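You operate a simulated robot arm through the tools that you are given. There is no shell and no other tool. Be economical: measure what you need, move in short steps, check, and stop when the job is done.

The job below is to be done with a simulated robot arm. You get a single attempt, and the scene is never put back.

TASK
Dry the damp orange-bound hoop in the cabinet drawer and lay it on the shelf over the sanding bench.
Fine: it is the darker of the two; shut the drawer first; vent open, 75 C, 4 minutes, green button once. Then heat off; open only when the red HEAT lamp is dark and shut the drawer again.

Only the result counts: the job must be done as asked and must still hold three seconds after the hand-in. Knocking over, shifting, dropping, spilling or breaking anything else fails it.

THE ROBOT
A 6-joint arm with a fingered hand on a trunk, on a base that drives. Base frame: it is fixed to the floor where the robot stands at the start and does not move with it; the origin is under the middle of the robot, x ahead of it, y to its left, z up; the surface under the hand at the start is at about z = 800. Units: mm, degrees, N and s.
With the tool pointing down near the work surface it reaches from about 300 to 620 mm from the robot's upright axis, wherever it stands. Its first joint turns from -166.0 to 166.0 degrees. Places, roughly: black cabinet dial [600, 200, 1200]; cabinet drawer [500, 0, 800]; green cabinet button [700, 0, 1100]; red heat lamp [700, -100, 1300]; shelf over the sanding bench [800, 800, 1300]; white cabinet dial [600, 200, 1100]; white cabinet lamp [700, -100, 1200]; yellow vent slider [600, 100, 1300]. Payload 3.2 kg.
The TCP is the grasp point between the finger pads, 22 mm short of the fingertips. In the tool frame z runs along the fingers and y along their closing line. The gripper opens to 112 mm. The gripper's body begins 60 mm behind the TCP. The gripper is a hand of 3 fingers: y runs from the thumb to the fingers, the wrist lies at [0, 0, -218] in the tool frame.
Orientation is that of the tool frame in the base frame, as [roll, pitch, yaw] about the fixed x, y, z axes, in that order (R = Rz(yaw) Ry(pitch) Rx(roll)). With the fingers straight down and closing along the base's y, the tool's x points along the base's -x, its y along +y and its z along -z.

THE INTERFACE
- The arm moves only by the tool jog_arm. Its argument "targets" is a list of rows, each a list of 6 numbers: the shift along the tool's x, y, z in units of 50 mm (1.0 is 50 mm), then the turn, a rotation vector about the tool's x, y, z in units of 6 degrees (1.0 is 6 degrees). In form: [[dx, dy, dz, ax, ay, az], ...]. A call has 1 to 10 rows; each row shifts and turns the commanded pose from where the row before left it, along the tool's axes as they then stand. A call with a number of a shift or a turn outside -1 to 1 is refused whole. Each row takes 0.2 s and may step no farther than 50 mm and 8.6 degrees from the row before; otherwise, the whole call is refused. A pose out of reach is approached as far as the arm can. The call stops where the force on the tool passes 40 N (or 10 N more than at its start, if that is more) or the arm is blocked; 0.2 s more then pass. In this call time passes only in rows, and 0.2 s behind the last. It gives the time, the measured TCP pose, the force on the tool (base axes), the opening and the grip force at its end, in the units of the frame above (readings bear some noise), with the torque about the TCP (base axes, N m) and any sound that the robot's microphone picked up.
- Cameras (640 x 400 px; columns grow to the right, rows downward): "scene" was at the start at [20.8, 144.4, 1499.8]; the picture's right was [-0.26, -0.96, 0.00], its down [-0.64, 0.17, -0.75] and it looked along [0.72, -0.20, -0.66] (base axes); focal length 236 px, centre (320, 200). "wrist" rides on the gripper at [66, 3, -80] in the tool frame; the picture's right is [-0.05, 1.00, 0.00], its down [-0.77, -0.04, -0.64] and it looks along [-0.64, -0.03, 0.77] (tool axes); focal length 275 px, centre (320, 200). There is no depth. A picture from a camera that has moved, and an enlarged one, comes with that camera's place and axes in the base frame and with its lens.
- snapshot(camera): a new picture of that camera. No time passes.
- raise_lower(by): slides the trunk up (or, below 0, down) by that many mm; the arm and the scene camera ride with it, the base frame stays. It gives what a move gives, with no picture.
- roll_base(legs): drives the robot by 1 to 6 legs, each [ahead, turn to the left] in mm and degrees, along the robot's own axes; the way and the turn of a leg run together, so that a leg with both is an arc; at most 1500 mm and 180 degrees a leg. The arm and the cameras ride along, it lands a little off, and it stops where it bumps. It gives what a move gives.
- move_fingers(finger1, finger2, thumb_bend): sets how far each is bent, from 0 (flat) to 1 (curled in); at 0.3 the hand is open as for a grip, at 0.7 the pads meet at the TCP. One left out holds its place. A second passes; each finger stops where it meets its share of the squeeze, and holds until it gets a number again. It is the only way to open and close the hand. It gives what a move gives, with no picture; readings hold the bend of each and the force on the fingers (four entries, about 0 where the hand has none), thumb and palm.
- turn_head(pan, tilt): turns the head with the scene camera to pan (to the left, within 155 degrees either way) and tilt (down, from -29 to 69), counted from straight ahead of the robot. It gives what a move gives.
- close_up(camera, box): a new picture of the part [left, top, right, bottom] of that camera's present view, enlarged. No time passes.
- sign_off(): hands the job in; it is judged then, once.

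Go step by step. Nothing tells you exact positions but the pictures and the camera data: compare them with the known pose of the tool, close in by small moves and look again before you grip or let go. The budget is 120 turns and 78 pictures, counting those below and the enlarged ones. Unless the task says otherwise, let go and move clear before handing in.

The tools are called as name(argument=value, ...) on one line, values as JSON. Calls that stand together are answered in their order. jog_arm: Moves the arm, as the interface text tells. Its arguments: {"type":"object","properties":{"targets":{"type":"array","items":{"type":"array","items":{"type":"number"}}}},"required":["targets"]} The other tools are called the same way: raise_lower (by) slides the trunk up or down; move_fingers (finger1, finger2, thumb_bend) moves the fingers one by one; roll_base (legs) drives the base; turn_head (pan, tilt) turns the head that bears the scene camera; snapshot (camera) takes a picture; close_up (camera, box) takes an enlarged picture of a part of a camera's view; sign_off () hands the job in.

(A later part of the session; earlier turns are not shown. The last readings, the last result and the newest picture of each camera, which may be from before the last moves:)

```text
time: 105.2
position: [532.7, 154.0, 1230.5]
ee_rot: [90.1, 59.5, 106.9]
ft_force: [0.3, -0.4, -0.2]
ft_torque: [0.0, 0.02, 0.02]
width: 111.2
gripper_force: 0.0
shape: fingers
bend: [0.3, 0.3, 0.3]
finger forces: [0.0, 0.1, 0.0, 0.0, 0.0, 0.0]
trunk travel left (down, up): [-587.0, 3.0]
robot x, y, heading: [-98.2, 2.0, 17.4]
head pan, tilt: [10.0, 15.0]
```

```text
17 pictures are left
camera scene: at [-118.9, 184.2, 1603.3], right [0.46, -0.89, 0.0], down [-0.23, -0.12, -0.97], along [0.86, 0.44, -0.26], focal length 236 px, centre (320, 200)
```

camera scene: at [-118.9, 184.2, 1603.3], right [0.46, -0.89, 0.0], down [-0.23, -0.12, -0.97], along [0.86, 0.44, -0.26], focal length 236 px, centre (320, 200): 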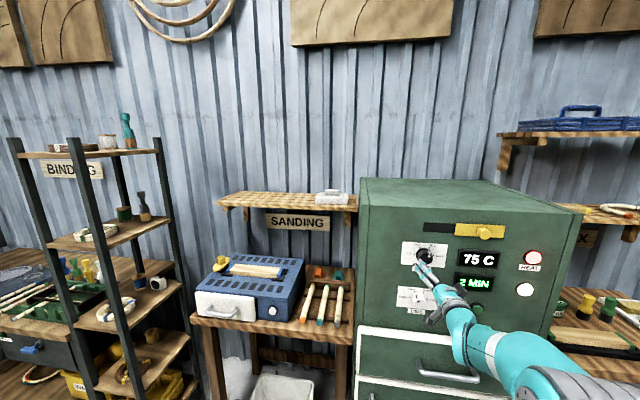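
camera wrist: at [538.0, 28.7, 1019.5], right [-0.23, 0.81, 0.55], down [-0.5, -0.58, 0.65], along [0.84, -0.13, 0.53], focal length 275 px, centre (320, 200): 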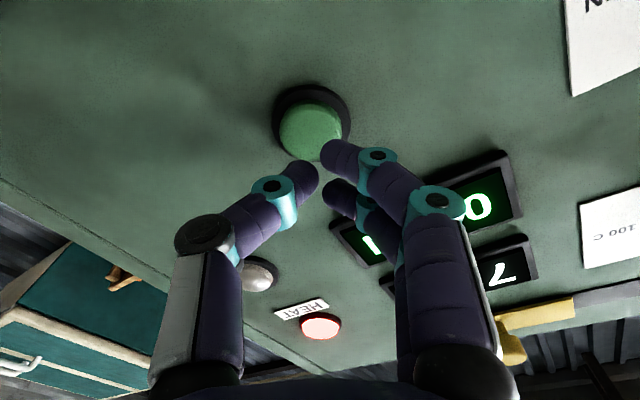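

The timer shows 2 MIN after about 10 s. I'll get into place at the heat knob and wait for it to run out.

jog_arm(targets=[[-0.044, 0.465, 0, 0.13, -0.075, 0], [0, 0, 0.5, 0, 0, 0], [0, 0, 0.5, 0, 0, 0], [0, 0, 0.46, 0, 0, 0]])

jog_arm(targets=[[0, 0, 0, 0, 0, 0], [0, 0, 0, 0, 0, 0], [0, 0, 0, 0, 0, 0], [0, 0, 0, 0, 0, 0], [0, 0, 0, 0, 0, 0], [0, 0, 0, 0, 0, 0], [0, 0, 0, 0, 0, 0], [0, 0, 0, 0, 0, 0], [0, 0, 0, 0, 0, 0], [0, 0, 0, 0, 0, 0]])

jog_arm(targets=[[0, 0, 0, 0, 0, 0], [0, 0, 0, 0, 0, 0], [0, 0, 0, 0, 0, 0], [0, 0, 0, 0, 0, 0], [0, 0, 0, 0, 0, 0], [0, 0, 0, 0, 0, 0], [0, 0, 0, 0, 0, 0], [0, 0, 0, 0, 0, 0], [0, 0, 0, 0, 0, 0], [0, 0, 0, 0, 0, 0]])

jog_arm(targets=[[0, 0, 0, 0, 0, 0], [0, 0, 0, 0, 0, 0], [0, 0, 0, 0, 0, 0], [0, 0, 0, 0, 0, 0], [0, 0, 0, 0, 0, 0], [0, 0, 0, 0, 0, 0], [0, 0, 0, 0, 0, 0], [0, 0, 0, 0, 0, 0], [0, 0, 0, 0, 0, 0], [0, 0, 0, 0, 0, 0]])

jog_arm(targets=[[0, 0, 0, 0, 0, 0], [0, 0, 0, 0, 0, 0], [0, 0, 0, 0, 0, 0], [0, 0, 0, 0, 0, 0], [0, 0, 0, 0, 0, 0], [0, 0, 0, 0, 0, 0], [0, 0, 0, 0, 0, 0], [0, 0, 0, 0, 0, 0], [0, 0, 0, 0, 0, 0], [0, 0, 0, 0, 0, 0]])

snapshot(camera="wrist")

```text
time: 106.2
position: [599.7, 193.2, 1241.4]
ee_rot: [90.1, 59.5, 106.1]
ft_force: [0.0, -0.5, -0.4]
ft_torque: [0.0, 0.01, -0.01]
width: 111.3
gripper_force: 0.0
shape: fingers
bend: [0.3, 0.3, 0.3]
finger forces: [0.1, 0.1, 0.0, 0.1, 0.0, 0.0]
trunk travel left (down, up): [-587.0, 3.0]
robot x, y, heading: [-93.8, 0.2, 17.3]
head pan, tilt: [10.0, 15.0]
```

```text
time: 108.4
position: [598.6, 192.8, 1241.4]
ee_rot: [90.0, 59.5, 106.0]
ft_force: [-0.8, -0.7, -0.4]
ft_torque: [-0.02, -0.01, 0.0]
width: 111.2
gripper_force: 0.0
shape: fingers
bend: [0.3, 0.3, 0.3]
finger forces: [0.1, 0.1, 0.0, 0.0, 0.1, 0.1]
trunk travel left (down, up): [-587.0, 3.0]
robot x, y, heading: [-91.2, 0.1, 17.0]
head pan, tilt: [10.0, 15.0]
```

```text
time: 110.6
position: [600.1, 194.8, 1243.3]
ee_rot: [90.2, 59.5, 106.1]
ft_force: [0.7, 0.3, 0.2]
ft_torque: [-0.04, -0.01, 0.0]
width: 111.3
gripper_force: 0.0
shape: fingers
bend: [0.3, 0.3, 0.3]
finger forces: [0.1, 0.0, 0.0, 0.0, 0.1, 0.0]
trunk travel left (down, up): [-587.0, 3.0]
robot x, y, heading: [-97.7, -0.9, 17.2]
head pan, tilt: [10.0, 15.0]
```

```text
time: 112.8
position: [599.7, 193.2, 1243.9]
ee_rot: [90.2, 59.5, 106.0]
ft_force: [0.3, -1.3, -0.4]
ft_torque: [0.02, 0.02, 0.01]
width: 111.3
gripper_force: 0.0
shape: fingers
bend: [0.3, 0.3, 0.3]
finger forces: [0.0, 0.0, 0.1, 0.1, 0.0, 0.1]
trunk travel left (down, up): [-587.0, 3.0]
robot x, y, heading: [-96.4, -0.1, 17.2]
head pan, tilt: [10.0, 15.0]
```

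```text
time: 115.0
position: [599.1, 192.6, 1241.9]
ee_rot: [90.0, 59.4, 106.0]
ft_force: [0.0, 0.7, 0.7]
ft_torque: [-0.02, 0.0, 0.01]
width: 111.2
gripper_force: 0.1
shape: fingers
bend: [0.3, 0.3, 0.3]
finger forces: [0.0, 0.0, 0.1, 0.0, 0.0, 0.1]
trunk travel left (down, up): [-587.0, 3.0]
robot x, y, heading: [-96.1, 0.2, 17.3]
head pan, tilt: [10.0, 15.0]
```

```text
16 pictures are left
camera wrist: at [511.3, 206.1, 1186.5], right [-0.23, 0.8, 0.55], down [-0.49, -0.58, 0.65], along [0.84, -0.12, 0.53], focal length 275 px, centre (320, 200)
```

wrist: 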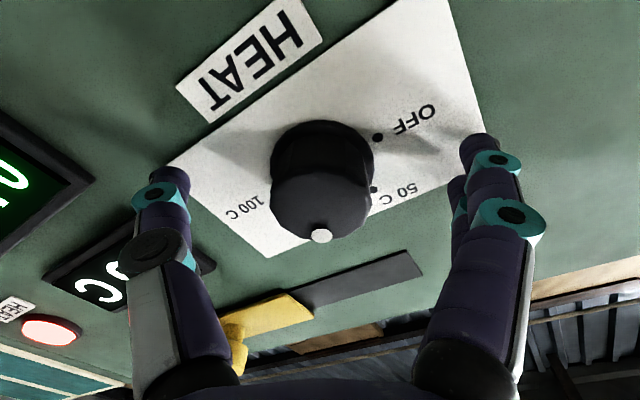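

Hand is aligned around the knob. I'll wait a few seconds more, then check the timer.

jog_arm(targets=[[0, 0, 0, 0, 0, 0], [0, 0, 0, 0, 0, 0], [0, 0, 0, 0, 0, 0], [0, 0, 0, 0, 0, 0], [0, 0, 0, 0, 0, 0], [0, 0, 0, 0, 0, 0], [0, 0, 0, 0, 0, 0], [0, 0, 0, 0, 0, 0], [0, 0, 0, 0, 0, 0], [0, 0, 0, 0, 0, 0]])

jog_arm(targets=[[0, 0, 0, 0, 0, 0], [0, 0, 0, 0, 0, 0], [0, 0, 0, 0, 0, 0], [0, 0, 0, 0, 0, 0], [0, 0, 0, 0, 0, 0], [0, 0, 0, 0, 0, 0], [0, 0, 0, 0, 0, 0], [0, 0, 0, 0, 0, 0], [0, 0, 0, 0, 0, 0], [0, 0, 0, 0, 0, 0]])

close_up(camera="scene", box=[380, 200, 570, 330])

```text
time: 117.2
position: [599.2, 193.1, 1242.4]
ee_rot: [90.1, 59.5, 105.9]
ft_force: [-0.2, -0.7, -0.1]
ft_torque: [0.0, 0.01, 0.03]
width: 111.2
gripper_force: 0.1
shape: fingers
bend: [0.3, 0.3, 0.3]
finger forces: [0.1, 0.1, 0.0, 0.1, 0.0, 0.0]
trunk travel left (down, up): [-587.0, 3.0]
robot x, y, heading: [-93.3, -1.0, 17.2]
head pan, tilt: [10.0, 15.0]
```

```text
time: 119.4
position: [599.1, 193.5, 1241.4]
ee_rot: [90.1, 59.4, 106.1]
ft_force: [0.0, 0.0, 0.0]
ft_torque: [0.0, 0.03, -0.01]
width: 111.3
gripper_force: 0.1
shape: fingers
bend: [0.3, 0.3, 0.3]
finger forces: [0.1, 0.0, 0.1, 0.0, 0.0, 0.0]
trunk travel left (down, up): [-587.0, 3.0]
robot x, y, heading: [-101.2, -1.1, 17.0]
head pan, tilt: [10.0, 15.0]
```

```text
3.08 times, centred on (475, 265) of scene
camera zoom: at [-119.0, 184.2, 1603.3], right [0.46, -0.89, 0.0], down [-0.23, -0.12, -0.97], along [0.86, 0.44, -0.26], focal length 724 px, centre (-157, 0)
```

zoom: 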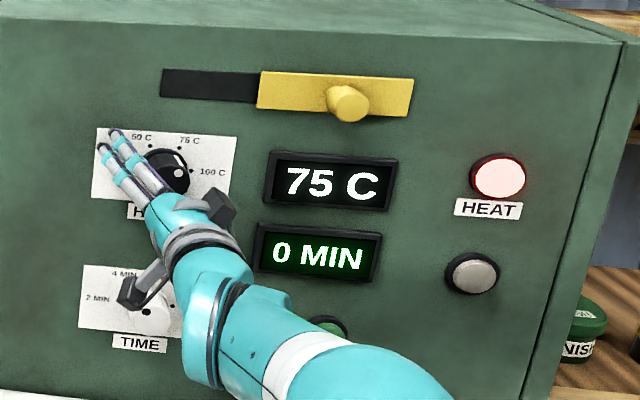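

The timer reads 0 MIN and the white lamp is dark: the cycle is done. Now I'll turn the heat back 120 degrees to OFF.

move_fingers(finger1=0.7, finger2=0.7, thumb_bend=0.7)

jog_arm(targets=[[0, 0, 0, 0, 0, -1], [0, 0, 0, 0, 0, -1], [0, 0, 0, 0, 0, -1], [0, 0, 0, 0, 0, -1], [0, 0, 0, 0, 0, -1], [0, 0, 0, 0, 0, -1], [0, 0, 0, 0, 0, -1], [0, 0, 0, 0, 0, -1], [0, 0, 0, 0, 0, -1], [0, 0, 0, 0, 0, -1]])

jog_arm(targets=[[0, 0, 0, 0, 0, -1], [0, 0, 0, 0, 0, -1], [0, 0, 0, 0, 0, -1], [0, 0, 0, 0, 0, -1], [0, 0, 0, 0, 0, -1], [0, 0, 0, 0, 0, -1], [0, 0, 0, 0, 0, -1], [0, 0, 0, 0, 0, -1], [0, 0, 0, 0, 0, -1], [0, 0, 0, 0, 0, -1]])

snapshot(camera="wrist")

```text
time: 120.4
position: [598.8, 194.1, 1243.8]
ee_rot: [90.1, 59.5, 106.0]
ft_force: [-0.8, 1.5, 0.7]
ft_torque: [0.02, -0.06, 0.06]
width: 31.5
gripper_force: 13.3
shape: fingers
bend: [0.61, 0.59, 0.63]
finger forces: [6.6, 7.7, 0.0, 0.0, 12.2, 0.0]
trunk travel left (down, up): [-587.0, 3.0]
robot x, y, heading: [-95.5, -1.0, 17.3]
head pan, tilt: [10.0, 15.0]
```

```text
time: 122.6
position: [597.7, 191.8, 1241.6]
ee_rot: [-90.1, 60.5, -74.2]
ft_force: [5.5, -0.6, 0.6]
ft_torque: [0.02, -0.02, 0.04]
width: 31.4
gripper_force: 13.4
shape: fingers
bend: [0.61, 0.6, 0.63]
finger forces: [5.6, 6.7, 0.0, 0.0, 13.4, 0.0]
trunk travel left (down, up): [-587.0, 3.0]
robot x, y, heading: [-96.7, -0.7, 16.9]
head pan, tilt: [10.0, 15.0]
```

```text
time: 124.8
position: [598.3, 190.5, 1243.0]
ee_rot: [-90.0, 0.4, -74.0]
ft_force: [7.6, -4.4, 5.2]
ft_torque: [0.16, -0.17, -0.11]
width: 31.6
gripper_force: 12.9
shape: fingers
bend: [0.61, 0.6, 0.62]
finger forces: [5.1, 5.2, 0.0, 0.1, 16.3, 0.0]
trunk travel left (down, up): [-587.0, 3.0]
robot x, y, heading: [-95.8, -0.8, 17.4]
head pan, tilt: [10.0, 15.0]
```

```text
14 pictures are left
camera wrist: at [539.6, 104.8, 1238.8], right [-0.01, 0.05, -1.0], down [-0.82, 0.57, 0.04], along [0.57, 0.82, 0.03], focal length 275 px, centre (320, 200)
```

wrist: 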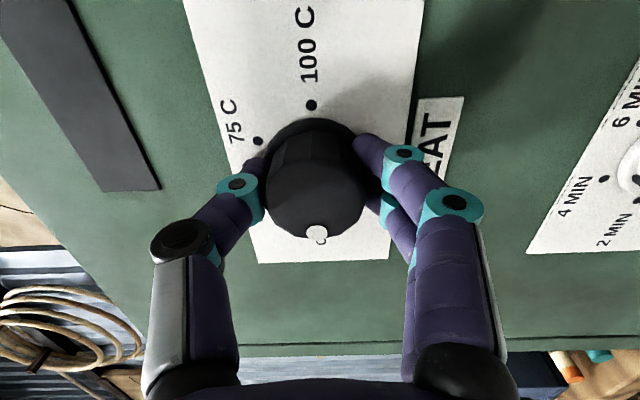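

The pointer is back on OFF. I'll release, draw back, move over in front of the drawer handle and lower the trunk.

move_fingers(finger1=0.3, finger2=0.3, thumb_bend=0.3)

jog_arm(targets=[[0, 0, -0.8, 0, 0, 0], [0, 0, -0.8, 0, 0, 0]])

roll_base(legs=[[-220, 0], [0, -30], [230, 0], [0, 29]])

raise_lower(by=-376)

snapshot(camera="scene")

snapshot(camera="wrist")

```text
time: 125.8
position: [597.9, 192.3, 1242.5]
ee_rot: [-89.9, 0.6, -73.9]
ft_force: [-0.5, -0.3, -0.4]
ft_torque: [0.01, -0.01, -0.01]
width: 111.0
gripper_force: 0.0
shape: fingers
bend: [0.3, 0.3, 0.3]
finger forces: [0.0, 0.0, 0.0, 0.1, 0.2, 0.0]
trunk travel left (down, up): [-587.0, 3.0]
robot x, y, heading: [-93.5, 1.8, 17.3]
head pan, tilt: [10.0, 15.0]
```

```text
time: 126.4
position: [517.8, 169.2, 1241.6]
ee_rot: [-90.0, 0.6, -74.1]
ft_force: [-0.3, 0.1, -0.2]
ft_torque: [0.03, 0.03, 0.0]
width: 111.5
gripper_force: 0.1
shape: fingers
bend: [0.3, 0.3, 0.3]
finger forces: [0.0, 0.0, 0.0, 0.1, 0.0, 0.1]
trunk travel left (down, up): [-587.0, 3.0]
robot x, y, heading: [-94.6, 0.8, 17.2]
head pan, tilt: [10.0, 15.0]
```

```text
time: 132.3
position: [534.1, 41.9, 1241.9]
ee_rot: [-90.0, 0.6, -75.2]
ft_force: [0.4, 0.0, -0.1]
ft_torque: [0.02, 0.01, -0.01]
width: 111.5
gripper_force: 0.0
shape: fingers
bend: [0.3, 0.3, 0.3]
finger forces: [0.1, 0.0, 0.0, 0.1, 0.1, 0.0]
trunk travel left (down, up): [-587.0, 3.0]
robot x, y, heading: [-83.0, -118.9, 16.2]
head pan, tilt: [10.0, 15.0]
```

```text
time: 136.0
position: [535.1, 43.1, 867.1]
ee_rot: [-89.9, 0.5, -75.1]
ft_force: [0.9, 0.3, -0.9]
ft_torque: [0.01, 0.0, 0.01]
width: 111.1
gripper_force: 0.1
shape: fingers
bend: [0.3, 0.3, 0.3]
finger forces: [0.0, 0.1, 0.0, 0.1, 0.0, 0.0]
trunk travel left (down, up): [-211.0, 379.0]
robot x, y, heading: [-84.8, -117.0, 16.5]
head pan, tilt: [10.0, 15.0]
```

```text
13 pictures are left
camera scene: at [-103.1, 67.3, 1227.3], right [0.44, -0.9, 0.0], down [-0.23, -0.11, -0.97], along [0.87, 0.43, -0.26], focal length 236 px, centre (320, 200)
```

scene: 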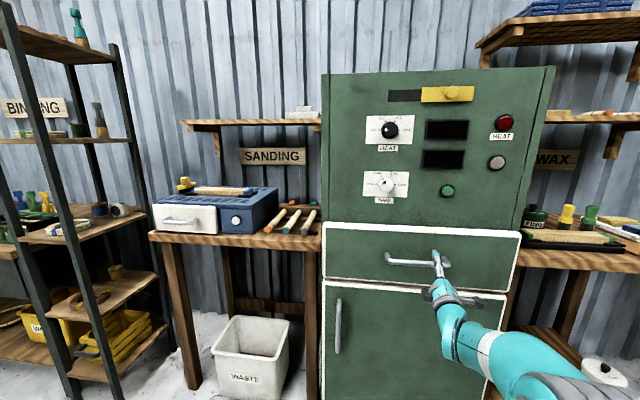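

```text
12 pictures are left
camera wrist: at [474.5, -42.6, 861.6], right [-0.02, 0.05, -1.0], down [-0.81, 0.58, 0.04], along [0.58, 0.81, 0.03], focal length 275 px, centre (320, 200)
```

wrist: 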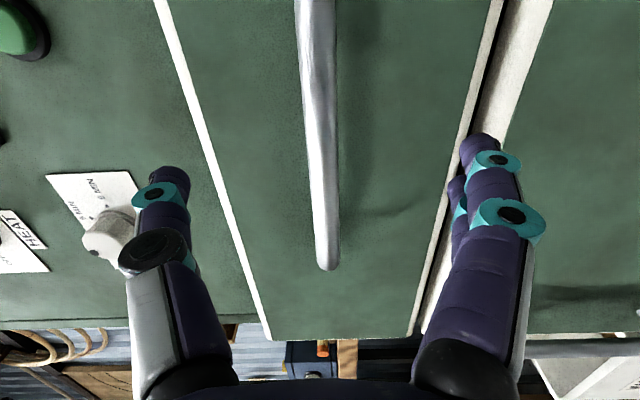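

The HEAT lamp and displays are dark, so the drawer may be opened. The bar is about 39 mm ahead; I'll reach past it, close behind it and pull gently.

jog_arm(targets=[[0, 0.04, 0.5, 0, -0.17, 0], [0, 0, 0.5, 0, 0, 0]])

move_fingers(finger1=0.7, finger2=0.7, thumb_bend=0.7)

roll_base(legs=[[-50, 0]])

snapshot(camera="wrist")

```text
time: 136.6
position: [584.6, 56.1, 860.9]
ee_rot: [-90.1, 0.5, -74.1]
ft_force: [0.2, 0.1, 0.6]
ft_torque: [0.02, 0.03, -0.01]
width: 111.2
gripper_force: 0.1
shape: fingers
bend: [0.3, 0.3, 0.3]
finger forces: [0.0, 0.1, 0.0, 0.0, 0.1, 0.0]
trunk travel left (down, up): [-211.0, 379.0]
robot x, y, heading: [-83.8, -113.1, 16.6]
head pan, tilt: [10.0, 15.0]
```

```text
time: 137.6
position: [584.6, 55.2, 861.4]
ee_rot: [-90.0, 0.4, -74.0]
ft_force: [2.4, 1.0, 2.9]
ft_torque: [0.01, -0.01, 0.02]
width: 11.6
gripper_force: 4.6
shape: fingers
bend: [0.68, 0.68, 0.67]
finger forces: [1.3, 1.1, 0.0, 0.0, 6.2, 0.1]
trunk travel left (down, up): [-211.0, 379.0]
robot x, y, heading: [-85.4, -116.3, 16.3]
head pan, tilt: [10.0, 15.0]
```

```text
time: 138.5
position: [537.4, 39.7, 863.1]
ee_rot: [-90.1, 0.5, -74.2]
ft_force: [0.9, -0.9, 3.1]
ft_torque: [0.0, -0.03, -0.01]
width: 10.0
gripper_force: 3.1
shape: fingers
bend: [0.68, 0.69, 0.68]
finger forces: [1.0, 0.9, 0.0, 0.0, 4.7, 0.1]
trunk travel left (down, up): [-211.0, 379.0]
robot x, y, heading: [-131.5, -131.6, 16.2]
head pan, tilt: [10.0, 15.0]
```

```text
11 pictures are left
camera wrist: at [476.7, -45.0, 858.3], right [-0.02, 0.05, -1.0], down [-0.82, 0.57, 0.04], along [0.57, 0.82, 0.04], focal length 275 px, centre (320, 200)
```

wrist: 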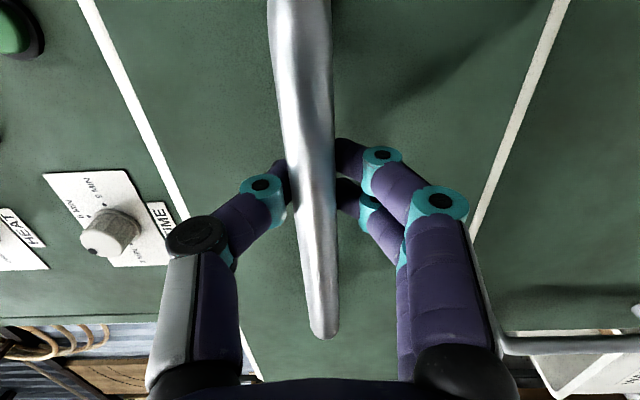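

The drawer is coming out with the hand. I'll pull it the rest of the way.

roll_base(legs=[[-200, 0]])

turn_head(pan=-3, tilt=30)

snapshot(camera="scene")

```text
time: 140.1
position: [346.2, -14.7, 861.4]
ee_rot: [-90.1, 0.4, -73.9]
ft_force: [-0.1, 1.2, 0.8]
ft_torque: [0.0, 0.01, 0.01]
width: 3.6
gripper_force: 0.6
shape: fingers
bend: [0.7, 0.7, 0.7]
finger forces: [0.0, 0.0, 0.0, 0.0, 0.8, 0.0]
trunk travel left (down, up): [-211.0, 379.0]
robot x, y, heading: [-319.6, -186.7, 16.4]
head pan, tilt: [10.0, 15.0]
```

```text
time: 140.8
position: [345.7, -13.0, 862.2]
ee_rot: [-89.9, 0.5, -74.0]
ft_force: [0.2, 0.3, 1.1]
ft_torque: [0.0, 0.01, -0.01]
width: 3.5
gripper_force: 0.8
shape: fingers
bend: [0.7, 0.7, 0.7]
finger forces: [0.0, 0.0, 0.1, 0.0, 0.8, 0.0]
trunk travel left (down, up): [-211.0, 379.0]
robot x, y, heading: [-321.9, -185.8, 16.0]
head pan, tilt: [-3.0, 30.0]
```

```text
10 pictures are left
camera scene: at [-336.7, -22.0, 1203.2], right [0.23, -0.97, 0.0], down [-0.49, -0.11, -0.87], along [0.84, 0.2, -0.5], focal length 236 px, centre (320, 200)
```

scene: 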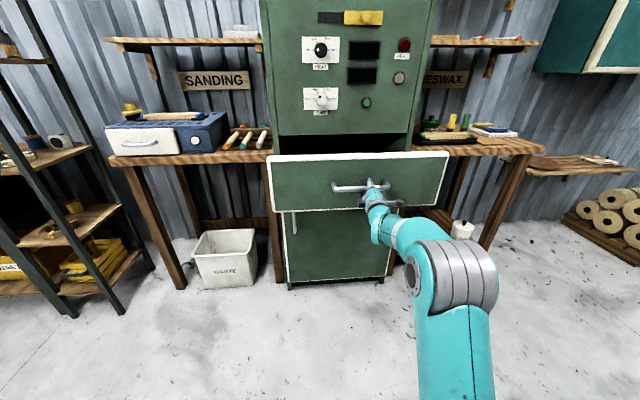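

The drawer is open again, about as far as at the start. I'll let go of the bar, draw back, and swing the hand to point almost straight down with the fingers closing along the cabinet's depth.

move_fingers(finger1=0.3, finger2=0.3, thumb_bend=0.3)

jog_arm(targets=[[0, 0, -0.6, 0, 0, 0], [0, 0, -0.6, 0, 0, 0]])

raise_lower(by=170)

jog_arm(targets=[[0, 0.456, -0.024, -1, 0, 0], [0, 0.456, -0.024, -1, 0, 0], [0, 0.456, -0.024, -1, 0, 0], [0, 0.456, -0.024, -1, 0, 0], [0, 0.456, -0.024, -1, 0, 0], [0, 0.456, -0.024, -1, 0, 0], [0, 0.456, -0.024, -1, 0, 0]])

jog_arm(targets=[[0, 0.456, -0.024, -1, 0, 0], [0, 0.456, -0.024, -1, 0, 0], [0, 0.456, -0.024, -1, 0, 0], [0, 0.456, -0.024, -1, 0, 0], [0, 0.456, -0.024, -1, 0, 0], [0, 0.456, -0.024, -1, 0, 0], [0, 0.456, -0.024, -1, 0, 0]])

```text
time: 141.8
position: [345.3, -13.3, 863.4]
ee_rot: [-90.0, 0.5, -74.0]
ft_force: [0.3, -1.3, -0.2]
ft_torque: [-0.05, 0.02, 0.02]
width: 111.1
gripper_force: 0.1
shape: fingers
bend: [0.3, 0.3, 0.3]
finger forces: [0.0, 0.1, 0.0, 0.0, 0.0, 0.1]
trunk travel left (down, up): [-211.0, 379.0]
robot x, y, heading: [-321.1, -186.3, 16.2]
head pan, tilt: [-3.0, 30.0]
```

```text
time: 142.4
position: [289.9, -31.1, 863.0]
ee_rot: [-89.9, 0.5, -73.9]
ft_force: [-0.1, -0.3, -1.0]
ft_torque: [0.04, -0.01, 0.01]
width: 110.8
gripper_force: 0.1
shape: fingers
bend: [0.3, 0.3, 0.3]
finger forces: [0.0, 0.0, 0.0, 0.0, 0.0, 0.0]
trunk travel left (down, up): [-211.0, 379.0]
robot x, y, heading: [-322.5, -183.8, 15.9]
head pan, tilt: [-3.0, 30.0]
```

```text
time: 144.4
position: [289.9, -30.3, 1033.1]
ee_rot: [-90.0, 0.5, -74.1]
ft_force: [0.0, -0.1, -0.3]
ft_torque: [-0.06, -0.01, -0.01]
width: 111.4
gripper_force: 0.0
shape: fingers
bend: [0.3, 0.3, 0.3]
finger forces: [0.0, 0.1, 0.1, 0.1, 0.0, 0.0]
trunk travel left (down, up): [-381.0, 209.0]
robot x, y, heading: [-322.1, -181.1, 16.2]
head pan, tilt: [-3.0, 30.0]
```

```text
time: 146.0
position: [243.4, -39.1, 899.1]
ee_rot: [-127.8, 0.9, -73.6]
ft_force: [-0.1, -0.7, 0.0]
ft_torque: [0.01, -0.01, 0.0]
width: 111.3
gripper_force: 0.0
shape: fingers
bend: [0.3, 0.3, 0.3]
finger forces: [0.0, 0.0, 0.1, 0.0, 0.0, 0.0]
out of reach, approached as far as the arm can: row 7
trunk travel left (down, up): [-381.0, 209.0]
robot x, y, heading: [-318.6, -185.4, 16.5]
head pan, tilt: [-3.0, 30.0]
```

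```text
time: 147.6
position: [134.5, -69.7, 830.3]
ee_rot: [-166.0, 1.7, -72.9]
ft_force: [0.1, 0.3, -0.1]
ft_torque: [0.01, -0.01, 0.02]
width: 111.4
gripper_force: 0.0
shape: fingers
bend: [0.3, 0.3, 0.3]
finger forces: [0.0, 0.0, 0.1, 0.0, 0.0, 0.0]
out of reach, approached as far as the arm can: row 1, 2
trunk travel left (down, up): [-381.0, 209.0]
robot x, y, heading: [-321.7, -187.8, 16.3]
head pan, tilt: [-3.0, 30.0]
```

The hand points down at about 76 degrees. I'll raise it clear of the drawer front, steepen it a bit, shift right and drive in over the hoop.

raise_lower(by=200)

jog_arm(targets=[[0.7, 0, 0, -1, 0, 0], [0.7, 0, 0, -0.2, 0, 0], [0.65, 0, 0, 0, 0.25, 0]])

roll_base(legs=[[330, 0]])

snapshot(camera="wrist")

```text
time: 149.7
position: [135.5, -66.3, 1029.7]
ee_rot: [-165.8, 1.6, -72.6]
ft_force: [-0.3, 0.6, -0.6]
ft_torque: [0.01, 0.0, -0.01]
width: 111.5
gripper_force: 0.0
shape: fingers
bend: [0.3, 0.3, 0.3]
finger forces: [0.1, 0.1, 0.0, 0.0, 0.1, 0.0]
trunk travel left (down, up): [-581.0, 9.0]
robot x, y, heading: [-322.1, -183.1, 16.0]
head pan, tilt: [-3.0, 30.0]
```

```text
time: 150.5
position: [166.1, -166.0, 1024.3]
ee_rot: [-173.1, 0.0, -73.0]
ft_force: [0.4, -0.6, 1.3]
ft_torque: [0.04, -0.01, -0.02]
width: 111.2
gripper_force: 0.0
shape: fingers
bend: [0.3, 0.3, 0.3]
finger forces: [0.0, 0.0, 0.0, 0.0, 0.0, 0.1]
trunk travel left (down, up): [-581.0, 9.0]
robot x, y, heading: [-317.5, -188.6, 16.2]
head pan, tilt: [-3.0, 30.0]
```

```text
time: 152.7
position: [478.4, -75.6, 1023.3]
ee_rot: [-173.0, 0.1, -73.1]
ft_force: [-0.6, 0.3, -0.3]
ft_torque: [0.0, 0.0, 0.02]
width: 111.6
gripper_force: 0.0
shape: fingers
bend: [0.3, 0.3, 0.3]
finger forces: [0.0, 0.0, 0.1, 0.0, 0.0, 0.0]
trunk travel left (down, up): [-581.0, 9.0]
robot x, y, heading: [-9.2, -93.5, 16.0]
head pan, tilt: [-3.0, 30.0]
```

```text
9 pictures are left
camera wrist: at [485.3, -142.2, 1103.3], right [-0.96, -0.24, -0.12], down [-0.26, 0.72, 0.64], along [-0.07, 0.64, -0.76], focal length 275 px, centre (320, 200)
```

wrist: 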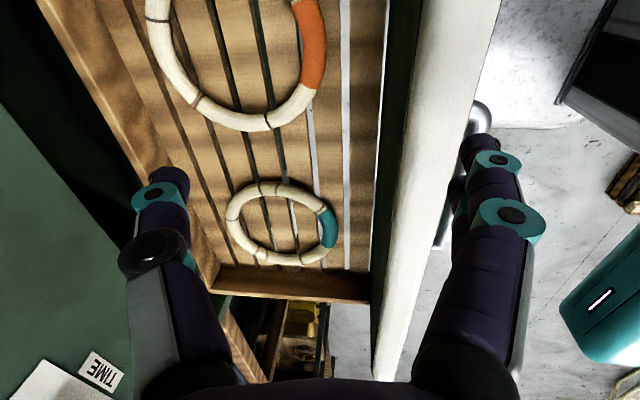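

The hoop has gone pale, so it is dry. Its centre is near n 536, l -218 in cabinet axes. I'll turn the hand so that it closes sideways, tilt it to about 60 degrees, and take the hoop by its left edge.

jog_arm(targets=[[0, 0, 0, 0, 0, 1], [0, 0, 0, 0, 0, 1], [0, 0, 0, 0, 0, 1], [0, 0, 0, 0, 0, 1], [0, 0, 0, 0, 0, 1], [0, 0, 0, 0, 0, 1], [0, 0, 0, 0, 0, 1], [0, 0, 0, 0, 0, 1]])

jog_arm(targets=[[0, 0, 0, 0, 0, 1], [0, 0, 0, 0, 0, 1], [0, 0, 0, 0, 0, 1], [0, 0, 0, 0, 0, 1], [0, 0, 0, 0, 0, 1], [0, 0, 0, 0, 0, 1], [0, 0, 0, 0, 0, 1]])

jog_arm(targets=[[0, 0.4, 0, 0, -1, 0], [0, 0.4, 0, 0, -1, 0], [0, 0.4, 0, 0, -1, 0], [0, 0, 0, 0, -0.9, 0]])

move_fingers(finger1=0.45, finger2=0.45, thumb_bend=0.45)

```text
time: 154.5
position: [476.9, -75.4, 1024.2]
ee_rot: [-175.4, 5.3, -121.0]
ft_force: [-0.3, 0.2, 0.2]
ft_torque: [-0.03, -0.04, -0.03]
width: 111.7
gripper_force: 0.1
shape: fingers
bend: [0.3, 0.3, 0.3]
finger forces: [0.1, 0.1, 0.0, 0.0, 0.0, 0.0]
trunk travel left (down, up): [-581.0, 9.0]
robot x, y, heading: [-11.8, -93.7, 16.2]
head pan, tilt: [-3.0, 30.0]
```

```text
time: 156.1
position: [477.9, -75.1, 1024.9]
ee_rot: [179.9, 7.0, -163.2]
ft_force: [0.3, 0.6, 0.0]
ft_torque: [0.04, 0.0, 0.0]
width: 111.5
gripper_force: 0.1
shape: fingers
bend: [0.3, 0.3, 0.3]
finger forces: [0.0, 0.1, 0.0, 0.0, 0.0, 0.1]
trunk travel left (down, up): [-581.0, 9.0]
robot x, y, heading: [-9.5, -95.9, 16.3]
head pan, tilt: [-3.0, 30.0]
```

```text
time: 157.1
position: [460.7, -19.3, 1025.8]
ee_rot: [179.9, 30.6, -163.2]
ft_force: [-0.1, 0.1, 0.2]
ft_torque: [-0.02, 0.03, -0.02]
width: 111.5
gripper_force: 0.2
shape: fingers
bend: [0.3, 0.3, 0.3]
finger forces: [0.0, 0.0, 0.1, 0.0, 0.1, 0.0]
trunk travel left (down, up): [-581.0, 9.0]
robot x, y, heading: [-11.0, -98.0, 16.1]
head pan, tilt: [-3.0, 30.0]
```

```text
time: 158.1
position: [460.4, -17.9, 1025.3]
ee_rot: [179.9, 30.4, -163.3]
ft_force: [-0.6, -0.3, 0.5]
ft_torque: [-0.01, -0.01, -0.01]
width: 70.0
gripper_force: 0.0
shape: fingers
bend: [0.45, 0.45, 0.45]
finger forces: [0.0, 0.0, 0.0, 0.0, 0.0, 0.0]
trunk travel left (down, up): [-581.0, 9.0]
robot x, y, heading: [-7.0, -97.7, 16.0]
head pan, tilt: [-3.0, 30.0]
```

I'll bring the hand over the hoop's left edge, lower part-way, and look.

roll_base(legs=[[98, 0]])

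raise_lower(by=-120)

snapshot(camera="wrist")

```text
time: 159.2
position: [556.2, 8.0, 1022.7]
ee_rot: [179.8, 30.3, -163.3]
ft_force: [1.0, -0.3, 0.2]
ft_torque: [0.0, 0.0, 0.0]
width: 70.2
gripper_force: 0.0
shape: fingers
bend: [0.45, 0.45, 0.45]
finger forces: [0.0, 0.1, 0.0, 0.1, 0.0, 0.1]
trunk travel left (down, up): [-581.0, 9.0]
robot x, y, heading: [86.2, -71.0, 16.0]
head pan, tilt: [-3.0, 30.0]
```

```text
time: 160.7
position: [554.3, 8.0, 903.6]
ee_rot: [179.9, 30.4, -163.3]
ft_force: [-0.5, -0.4, 0.6]
ft_torque: [0.0, -0.02, 0.0]
width: 70.2
gripper_force: 0.1
shape: fingers
bend: [0.45, 0.45, 0.45]
finger forces: [0.0, 0.0, 0.0, 0.1, 0.1, 0.1]
trunk travel left (down, up): [-461.0, 129.0]
robot x, y, heading: [84.8, -68.3, 15.8]
head pan, tilt: [-3.0, 30.0]
```

```text
8 pictures are left
camera wrist: at [460.1, -17.6, 939.7], right [-0.25, 0.97, 0.03], down [0.34, 0.06, 0.94], along [0.91, 0.24, -0.34], focal length 275 px, centre (320, 200)
```

wrist: 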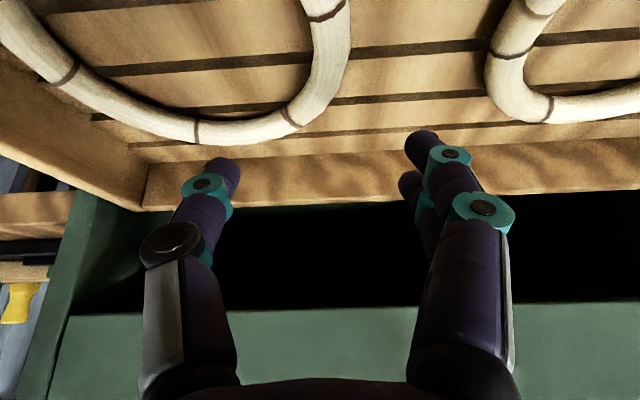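

The hoop's left edge is at about l -138, z 809 on the slats. I'll shift 6 mm left, lower over it and close.

jog_arm(targets=[[0, 0.13, 0, 0, 0, 0]])

raise_lower(by=-79)

snapshot(camera="wrist")

```text
time: 161.1
position: [553.8, 14.5, 904.7]
ee_rot: [179.9, 30.4, -163.4]
ft_force: [0.4, 0.1, 0.0]
ft_torque: [-0.02, 0.0, 0.0]
width: 70.0
gripper_force: 0.1
shape: fingers
bend: [0.45, 0.45, 0.45]
finger forces: [0.1, 0.0, 0.0, 0.0, 0.0, 0.0]
trunk travel left (down, up): [-461.0, 129.0]
robot x, y, heading: [87.2, -69.3, 16.0]
head pan, tilt: [-3.0, 30.0]
```

```text
time: 162.3
position: [553.1, 13.6, 829.9]
ee_rot: [179.9, 30.9, -163.6]
ft_force: [3.6, -3.4, 32.4]
ft_torque: [1.42, 0.29, -0.06]
width: 71.4
gripper_force: 17.2
shape: fingers
bend: [0.49, 0.45, 0.45]
finger forces: [32.8, 0.0, 0.0, 0.0, 0.0, 0.0]
trunk travel left (down, up): [-382.0, 208.0]
robot x, y, heading: [85.7, -67.6, 15.9]
head pan, tilt: [-3.0, 30.0]
```

```text
7 pictures are left
camera wrist: at [457.8, -11.8, 863.3], right [-0.25, 0.97, 0.03], down [0.33, 0.06, 0.94], along [0.91, 0.24, -0.34], focal length 275 px, centre (320, 200)
```

wrist: 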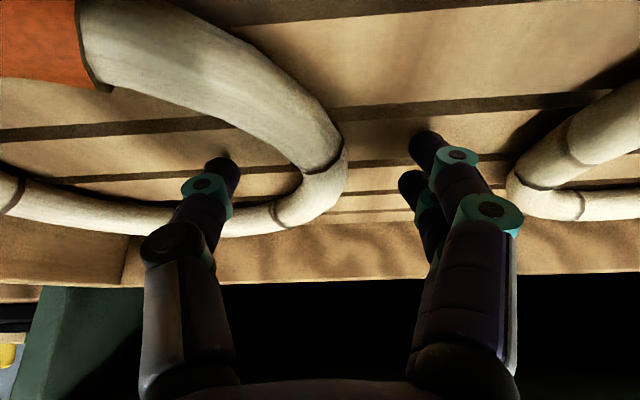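

Finger 1 touches the slats, thumb is inside the hoop and the fingers outside. I'll lift 6 mm and close.

raise_lower(by=6)

move_fingers(finger1=0.72, finger2=0.72, thumb_bend=0.72)

raise_lower(by=60)

snapshot(camera="wrist")

```text
time: 162.8
position: [551.4, 13.9, 830.8]
ee_rot: [179.8, 30.2, -163.2]
ft_force: [-1.6, -0.9, 4.3]
ft_torque: [0.13, 0.12, 0.07]
width: 70.0
gripper_force: 1.6
shape: fingers
bend: [0.46, 0.45, 0.45]
finger forces: [3.1, 0.1, 0.0, 0.0, 0.0, 0.0]
trunk travel left (down, up): [-388.0, 202.0]
robot x, y, heading: [83.3, -68.3, 15.9]
head pan, tilt: [-3.0, 30.0]
```

```text
time: 163.8
position: [551.9, 13.2, 831.5]
ee_rot: [179.9, 30.4, -163.3]
ft_force: [1.2, -0.7, 0.6]
ft_torque: [0.03, -0.03, 0.0]
width: 20.0
gripper_force: 10.9
shape: fingers
bend: [0.66, 0.67, 0.65]
finger forces: [5.9, 4.5, 0.0, 0.1, 11.0, 0.0]
trunk travel left (down, up): [-388.0, 202.0]
robot x, y, heading: [86.7, -71.1, 16.0]
head pan, tilt: [-3.0, 30.0]
```

```text
time: 164.8
position: [552.9, 13.8, 891.1]
ee_rot: [180.0, 30.4, -163.3]
ft_force: [-0.4, -0.2, -0.9]
ft_torque: [0.04, 0.02, 0.01]
width: 19.7
gripper_force: 11.1
shape: fingers
bend: [0.67, 0.68, 0.65]
finger forces: [6.1, 4.9, 0.0, 0.1, 11.5, 0.0]
trunk travel left (down, up): [-448.0, 142.0]
robot x, y, heading: [83.8, -69.1, 16.1]
head pan, tilt: [-3.0, 30.0]
```

```text
6 pictures are left
camera wrist: at [457.8, -11.1, 926.5], right [-0.25, 0.97, 0.03], down [0.34, 0.06, 0.94], along [0.91, 0.24, -0.34], focal length 275 px, centre (320, 200)
```

wrist: 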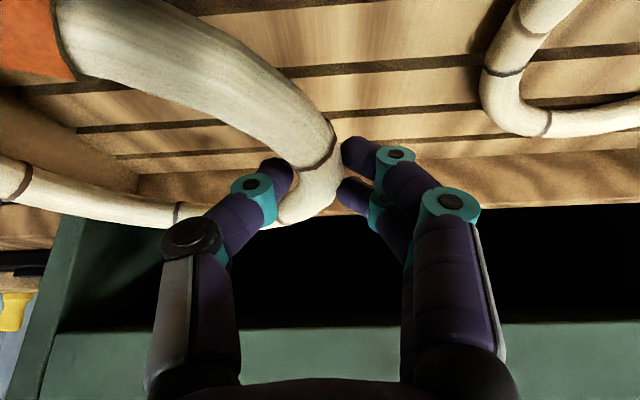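

The hoop is held firmly and off the slats. I'll lift it clear, back away from the cabinet and drive over in front of the sanding bench.

raise_lower(by=140)

roll_base(legs=[[-250, 0], [0, 69.5]])

roll_base(legs=[[822, 0], [0, -69.5]])

turn_head(pan=-5, tilt=20)

snapshot(camera="scene")

```text
time: 166.5
position: [552.5, 14.5, 1031.2]
ee_rot: [179.9, 30.4, -163.4]
ft_force: [-1.2, 0.5, -1.1]
ft_torque: [0.06, 0.05, 0.01]
width: 19.9
gripper_force: 11.0
shape: fingers
bend: [0.67, 0.68, 0.65]
finger forces: [6.1, 4.9, 0.0, 0.1, 11.3, 0.0]
trunk travel left (down, up): [-588.0, 2.0]
robot x, y, heading: [86.2, -67.2, 15.9]
head pan, tilt: [-3.0, 30.0]
```

```text
time: 171.3
position: [-61.5, 329.6, 1031.1]
ee_rot: [179.9, 30.5, -94.4]
ft_force: [-0.1, 1.3, -0.4]
ft_torque: [-0.05, 0.05, 0.03]
width: 19.9
gripper_force: 10.9
shape: fingers
bend: [0.67, 0.68, 0.65]
finger forces: [6.0, 4.8, 0.0, 0.0, 11.2, 0.0]
trunk travel left (down, up): [-588.0, 2.0]
robot x, y, heading: [-155.7, -140.9, 84.9]
head pan, tilt: [-3.0, 30.0]
```

```text
time: 178.6
position: [389.2, 748.1, 1031.4]
ee_rot: [179.9, 30.4, -163.9]
ft_force: [-0.2, -0.1, -0.7]
ft_torque: [0.09, 0.06, -0.02]
width: 20.0
gripper_force: 10.6
shape: fingers
bend: [0.67, 0.68, 0.65]
finger forces: [5.9, 4.8, 0.1, 0.1, 11.0, 0.0]
trunk travel left (down, up): [-588.0, 2.0]
robot x, y, heading: [-80.4, 669.2, 15.5]
head pan, tilt: [-3.0, 30.0]
```

```text
time: 179.4
position: [389.6, 748.0, 1031.2]
ee_rot: [179.9, 30.4, -163.9]
ft_force: [0.2, 0.6, -0.3]
ft_torque: [0.05, 0.01, 0.0]
width: 20.1
gripper_force: 10.7
shape: fingers
bend: [0.67, 0.68, 0.65]
finger forces: [5.9, 4.7, 0.0, 0.0, 11.0, 0.0]
trunk travel left (down, up): [-588.0, 2.0]
robot x, y, heading: [-74.0, 669.0, 15.4]
head pan, tilt: [-5.0, 20.0]
```

```text
5 pictures are left
camera scene: at [-89.1, 830.6, 1596.1], right [0.18, -0.98, 0.0], down [-0.34, -0.06, -0.94], along [0.92, 0.17, -0.34], focal length 236 px, centre (320, 200)
```

scene: 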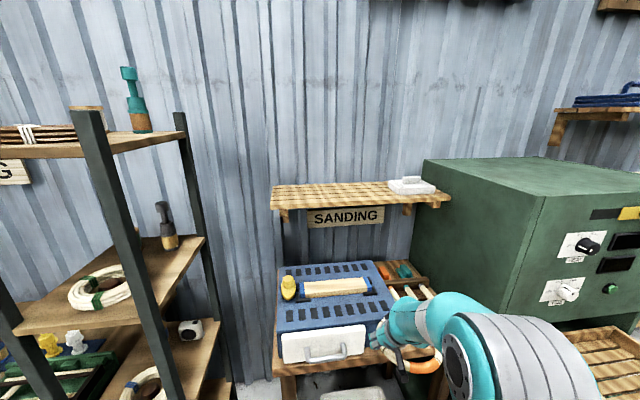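

The hoop is in hand before the sanding bench; the shelf's front edge is near n 931 at z 1286, with its free part to the left of the white block. I'll raise the hand and flatten its tilt to about 25 degrees in the free space in front.

jog_arm(targets=[[-0.771, 0, -0.455, 0, -0.83, 0], [-0.807, 0, -0.387, 0, -0.83, 0], [-0.837, 0, -0.315, 0, -0.83, 0], [-0.863, 0, -0.241, 0, -0.83, 0]])

jog_arm(targets=[[-0.881, 0, -0.163, 0, -0.83, 0], [-0.891, 0, -0.087, 0, -0.83, 0], [-0.895, 0, -0.009, 0, -0.83, 0], [-0.893, 0, 0.069, 0, 0, 0]])

```text
time: 180.4
position: [471.1, 772.5, 1189.6]
ee_rot: [179.8, 50.4, -163.9]
ft_force: [-0.1, 0.7, -0.7]
ft_torque: [0.07, 0.05, -0.01]
width: 19.8
gripper_force: 11.1
shape: fingers
bend: [0.67, 0.68, 0.65]
finger forces: [6.1, 4.3, 0.1, 0.0, 10.8, 0.0]
trunk travel left (down, up): [-588.0, 2.0]
robot x, y, heading: [-79.7, 669.4, 15.5]
head pan, tilt: [-5.0, 20.0]
```

```text
time: 181.4
position: [559.0, 794.5, 1343.9]
ee_rot: [179.6, 65.1, -164.1]
ft_force: [0.0, 0.0, -0.9]
ft_torque: [0.06, 0.01, -0.01]
width: 20.0
gripper_force: 9.8
shape: fingers
bend: [0.67, 0.69, 0.65]
finger forces: [6.0, 3.9, 0.1, 0.1, 10.6, 0.0]
trunk travel left (down, up): [-588.0, 2.0]
robot x, y, heading: [-77.1, 670.9, 15.2]
head pan, tilt: [-5.0, 20.0]
```

I'll raise the hand a little more, flatten to 20 degrees so that the hoop clears the shelf edge, then drive in part-way and look.

jog_arm(targets=[[-0.44, 0, -0.187, 0, -0.83, 0], [0, 0, 0, 0, 0, 0]])

roll_base(legs=[[130, 0.5]])

snapshot(camera="scene")

```text
time: 182.0
position: [559.1, 795.1, 1367.7]
ee_rot: [179.7, 70.3, -164.1]
ft_force: [-0.3, -0.3, -0.8]
ft_torque: [0.07, 0.04, 0.02]
width: 20.2
gripper_force: 9.9
shape: fingers
bend: [0.67, 0.69, 0.65]
finger forces: [6.2, 3.7, 0.1, 0.1, 10.4, 0.0]
trunk travel left (down, up): [-588.0, 2.0]
robot x, y, heading: [-82.0, 665.8, 15.4]
head pan, tilt: [-5.0, 20.0]
```

```text
time: 183.2
position: [683.8, 837.9, 1367.1]
ee_rot: [179.6, 70.2, -163.6]
ft_force: [0.4, 0.1, -1.0]
ft_torque: [0.05, 0.03, 0.0]
width: 19.9
gripper_force: 10.5
shape: fingers
bend: [0.67, 0.69, 0.65]
finger forces: [6.1, 3.8, 0.0, 0.1, 10.6, 0.1]
trunk travel left (down, up): [-588.0, 2.0]
robot x, y, heading: [50.1, 705.4, 16.0]
head pan, tilt: [-5.0, 20.0]
```

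```text
4 pictures are left
camera scene: at [35.5, 866.0, 1596.1], right [0.19, -0.98, 0.0], down [-0.34, -0.07, -0.94], along [0.92, 0.18, -0.34], focal length 236 px, centre (320, 200)
```

scene: 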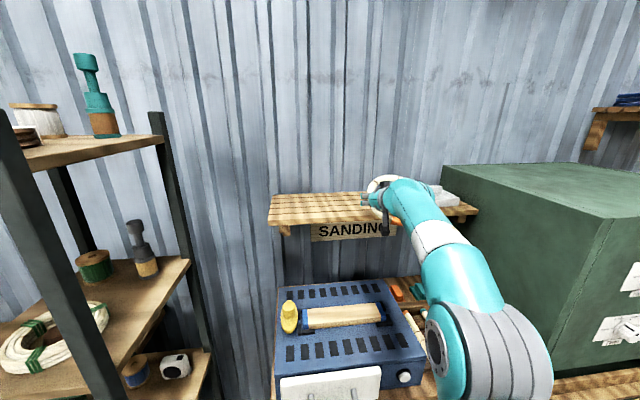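

All clear so far; the shelf edge is at about n 925. I'll shift 40 mm left, away from the white block, and drive in the rest.

jog_arm(targets=[[0, 0.8, 0, 0, 0, 0]])

roll_base(legs=[[95, 0]])

jog_arm(targets=[[0.11, 0, 0.28, 0, 0, 0]])

snapshot(camera="wrist")

```text
time: 183.6
position: [670.4, 872.2, 1368.3]
ee_rot: [179.1, 70.2, -163.5]
ft_force: [0.8, 0.0, -1.1]
ft_torque: [0.06, 0.03, 0.02]
width: 20.2
gripper_force: 10.2
shape: fingers
bend: [0.67, 0.69, 0.65]
finger forces: [6.1, 3.7, 0.1, 0.1, 10.4, 0.1]
out of reach, approached as far as the arm can: row 1
trunk travel left (down, up): [-588.0, 2.0]
robot x, y, heading: [44.6, 701.3, 15.8]
head pan, tilt: [-5.0, 20.0]
```

```text
time: 184.8
position: [766.0, 898.4, 1366.6]
ee_rot: [179.2, 70.2, -163.5]
ft_force: [0.9, 0.0, -0.8]
ft_torque: [0.08, 0.04, 0.03]
width: 19.7
gripper_force: 9.8
shape: fingers
bend: [0.67, 0.69, 0.65]
finger forces: [6.0, 3.8, 0.2, 0.1, 10.4, 0.0]
trunk travel left (down, up): [-588.0, 2.0]
robot x, y, heading: [139.8, 731.3, 16.0]
head pan, tilt: [-5.0, 20.0]
```

```text
time: 185.2
position: [776.6, 902.2, 1357.5]
ee_rot: [179.2, 70.2, -163.4]
ft_force: [0.5, 0.2, 0.5]
ft_torque: [0.05, 0.01, 0.01]
width: 19.9
gripper_force: 9.1
shape: fingers
bend: [0.67, 0.7, 0.66]
finger forces: [6.3, 3.1, 0.0, 0.0, 9.5, 0.1]
trunk travel left (down, up): [-588.0, 2.0]
robot x, y, heading: [138.9, 729.4, 16.2]
head pan, tilt: [-5.0, 20.0]
```

```text
3 pictures are left
camera wrist: at [680.9, 875.7, 1321.7], right [-0.28, 0.96, 0.05], down [-0.31, -0.14, 0.94], along [0.91, 0.25, 0.34], focal length 275 px, centre (320, 200)
```

wrist: 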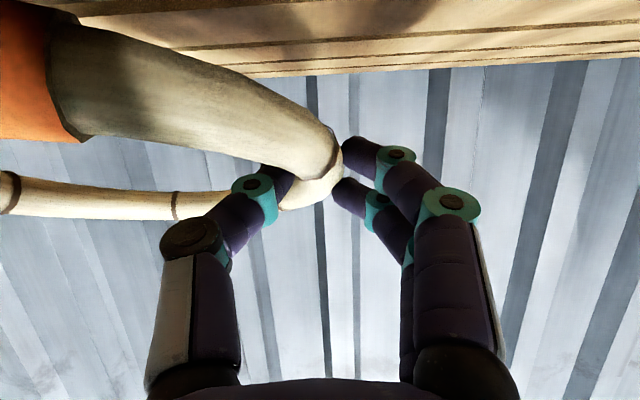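

The hoop is over the shelf, tilted with its near edge low. I'll lower gently so that the near edge touches and the hoop is pressed flatter.

jog_arm(targets=[[0.15, 0, 0.055, 0, 0, 0], [0.15, 0, 0.055, 0, 0, 0], [0.15, 0, 0.055, 0, 0, 0]])

jog_arm(targets=[[0.11, 0, 0.04, 0, 0, 0], [0.11, 0, 0.04, 0, 0, 0]])

```text
time: 186.0
position: [774.4, 902.1, 1333.3]
ee_rot: [179.2, 70.2, -163.4]
ft_force: [0.1, 0.4, 0.2]
ft_torque: [0.01, 0.04, 0.02]
width: 19.3
gripper_force: 9.0
shape: fingers
bend: [0.68, 0.7, 0.66]
finger forces: [6.3, 2.4, 0.0, 0.0, 8.9, 0.0]
trunk travel left (down, up): [-588.0, 2.0]
robot x, y, heading: [141.0, 732.0, 15.8]
head pan, tilt: [-5.0, 20.0]
```

```text
time: 186.6
position: [775.5, 902.3, 1324.5]
ee_rot: [178.9, 70.3, -163.5]
ft_force: [1.9, -0.4, 2.7]
ft_torque: [0.08, 0.02, -0.01]
width: 19.4
gripper_force: 9.2
shape: fingers
bend: [0.68, 0.7, 0.66]
finger forces: [6.6, 2.5, 0.0, 0.1, 9.2, 0.2]
trunk travel left (down, up): [-588.0, 2.0]
robot x, y, heading: [137.6, 730.7, 15.9]
head pan, tilt: [-5.0, 20.0]
```

Contact has just begun. I'll press a little more and then look.

jog_arm(targets=[[0.1, 0, 0.035, 0, 0, 0], [0.1, 0, 0.035, 0, 0, 0], [0.1, 0, 0.035, 0, 0, 0]])

snapshot(camera="wrist")

```text
time: 187.3
position: [773.9, 901.3, 1321.3]
ee_rot: [178.2, 71.7, -164.5]
ft_force: [-0.2, -1.0, 9.4]
ft_torque: [0.05, 0.01, -0.03]
width: 19.8
gripper_force: 12.9
shape: fingers
bend: [0.69, 0.71, 0.66]
finger forces: [6.9, 6.2, 0.1, 0.1, 11.8, 0.0]
trunk travel left (down, up): [-588.0, 2.0]
robot x, y, heading: [139.1, 731.1, 15.8]
head pan, tilt: [-5.0, 20.0]
stopped in row 3: the force on the tool passed its limit at 45 N (the readings are from after the stop); the commanded pose is now the measured one
```

```text
2 pictures are left
camera wrist: at [679.5, 876.3, 1282.5], right [-0.28, 0.96, 0.05], down [-0.33, -0.15, 0.93], along [0.9, 0.24, 0.36], focal length 275 px, centre (320, 200)
```

wrist: 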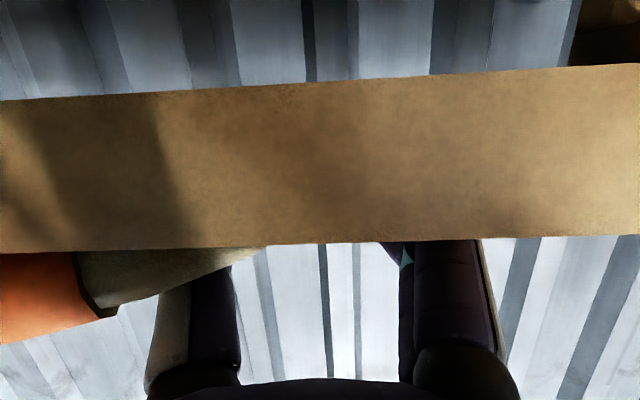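

The shelf's top is at about z 1303 and the hoop is now down on it behind the front edge, with finger 1 touching the boards. I'll ease up 3 mm, open, lift straight up and back away.

jog_arm(targets=[[-0.06, 0, -0.02, 0, 0, 0]])

move_fingers(finger1=0.5, finger2=0.5, thumb_bend=0.5)

jog_arm(targets=[[-0.3, 0, -0.11, 0, 0, 0], [-0.3, 0, -0.11, 0, 0, 0], [-0.3, 0, -0.11, 0, 0, 0]])

```text
time: 187.7
position: [774.5, 901.8, 1320.7]
ee_rot: [178.5, 71.3, -164.2]
ft_force: [-0.8, -1.6, 2.4]
ft_torque: [0.08, 0.07, 0.0]
width: 19.6
gripper_force: 11.1
shape: fingers
bend: [0.68, 0.71, 0.66]
finger forces: [7.0, 3.8, 0.0, 0.0, 10.6, 0.0]
trunk travel left (down, up): [-588.0, 2.0]
robot x, y, heading: [140.8, 730.4, 16.0]
head pan, tilt: [-5.0, 20.0]
```

```text
time: 188.7
position: [774.2, 902.0, 1320.0]
ee_rot: [178.4, 71.3, -164.4]
ft_force: [0.0, -2.4, 3.1]
ft_torque: [0.11, -0.04, -0.04]
width: 50.6
gripper_force: 1.6
shape: fingers
bend: [0.53, 0.5, 0.5]
finger forces: [3.1, 0.1, 0.0, 0.1, 0.0, 0.0]
trunk travel left (down, up): [-588.0, 2.0]
robot x, y, heading: [139.4, 730.9, 16.0]
head pan, tilt: [-5.0, 20.0]
```

```text
time: 189.5
position: [772.4, 900.4, 1370.5]
ee_rot: [178.5, 71.4, -164.2]
ft_force: [0.3, 0.3, 0.4]
ft_torque: [-0.01, 0.0, -0.01]
width: 54.4
gripper_force: 0.1
shape: fingers
bend: [0.5, 0.5, 0.5]
finger forces: [0.0, 0.0, 0.0, 0.0, 0.0, 0.1]
trunk travel left (down, up): [-588.0, 2.0]
robot x, y, heading: [140.7, 731.9, 16.0]
head pan, tilt: [-5.0, 20.0]
```

The hoop is free and the hand is up. I'll back away and check the hoop on the shelf.

roll_base(legs=[[-330, 0]])

snapshot(camera="scene")

```text
time: 191.7
position: [453.7, 811.0, 1368.1]
ee_rot: [178.3, 71.3, -164.1]
ft_force: [-0.4, 0.2, -0.6]
ft_torque: [0.0, -0.02, 0.0]
width: 54.3
gripper_force: 0.0
shape: fingers
bend: [0.5, 0.5, 0.5]
finger forces: [0.1, 0.1, 0.0, 0.1, 0.1, 0.0]
trunk travel left (down, up): [-588.0, 2.0]
robot x, y, heading: [-178.7, 641.1, 16.0]
head pan, tilt: [-5.0, 20.0]
```

```text
1 pictures are left
camera scene: at [-193.1, 799.9, 1596.2], right [0.19, -0.98, 0.0], down [-0.33, -0.07, -0.94], along [0.92, 0.18, -0.34], focal length 236 px, centre (320, 200)
```

scene: 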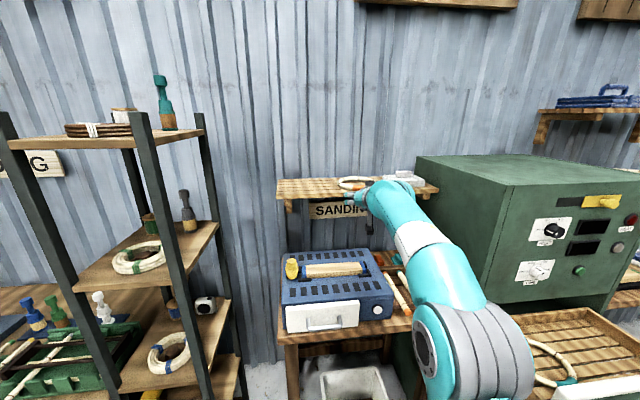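

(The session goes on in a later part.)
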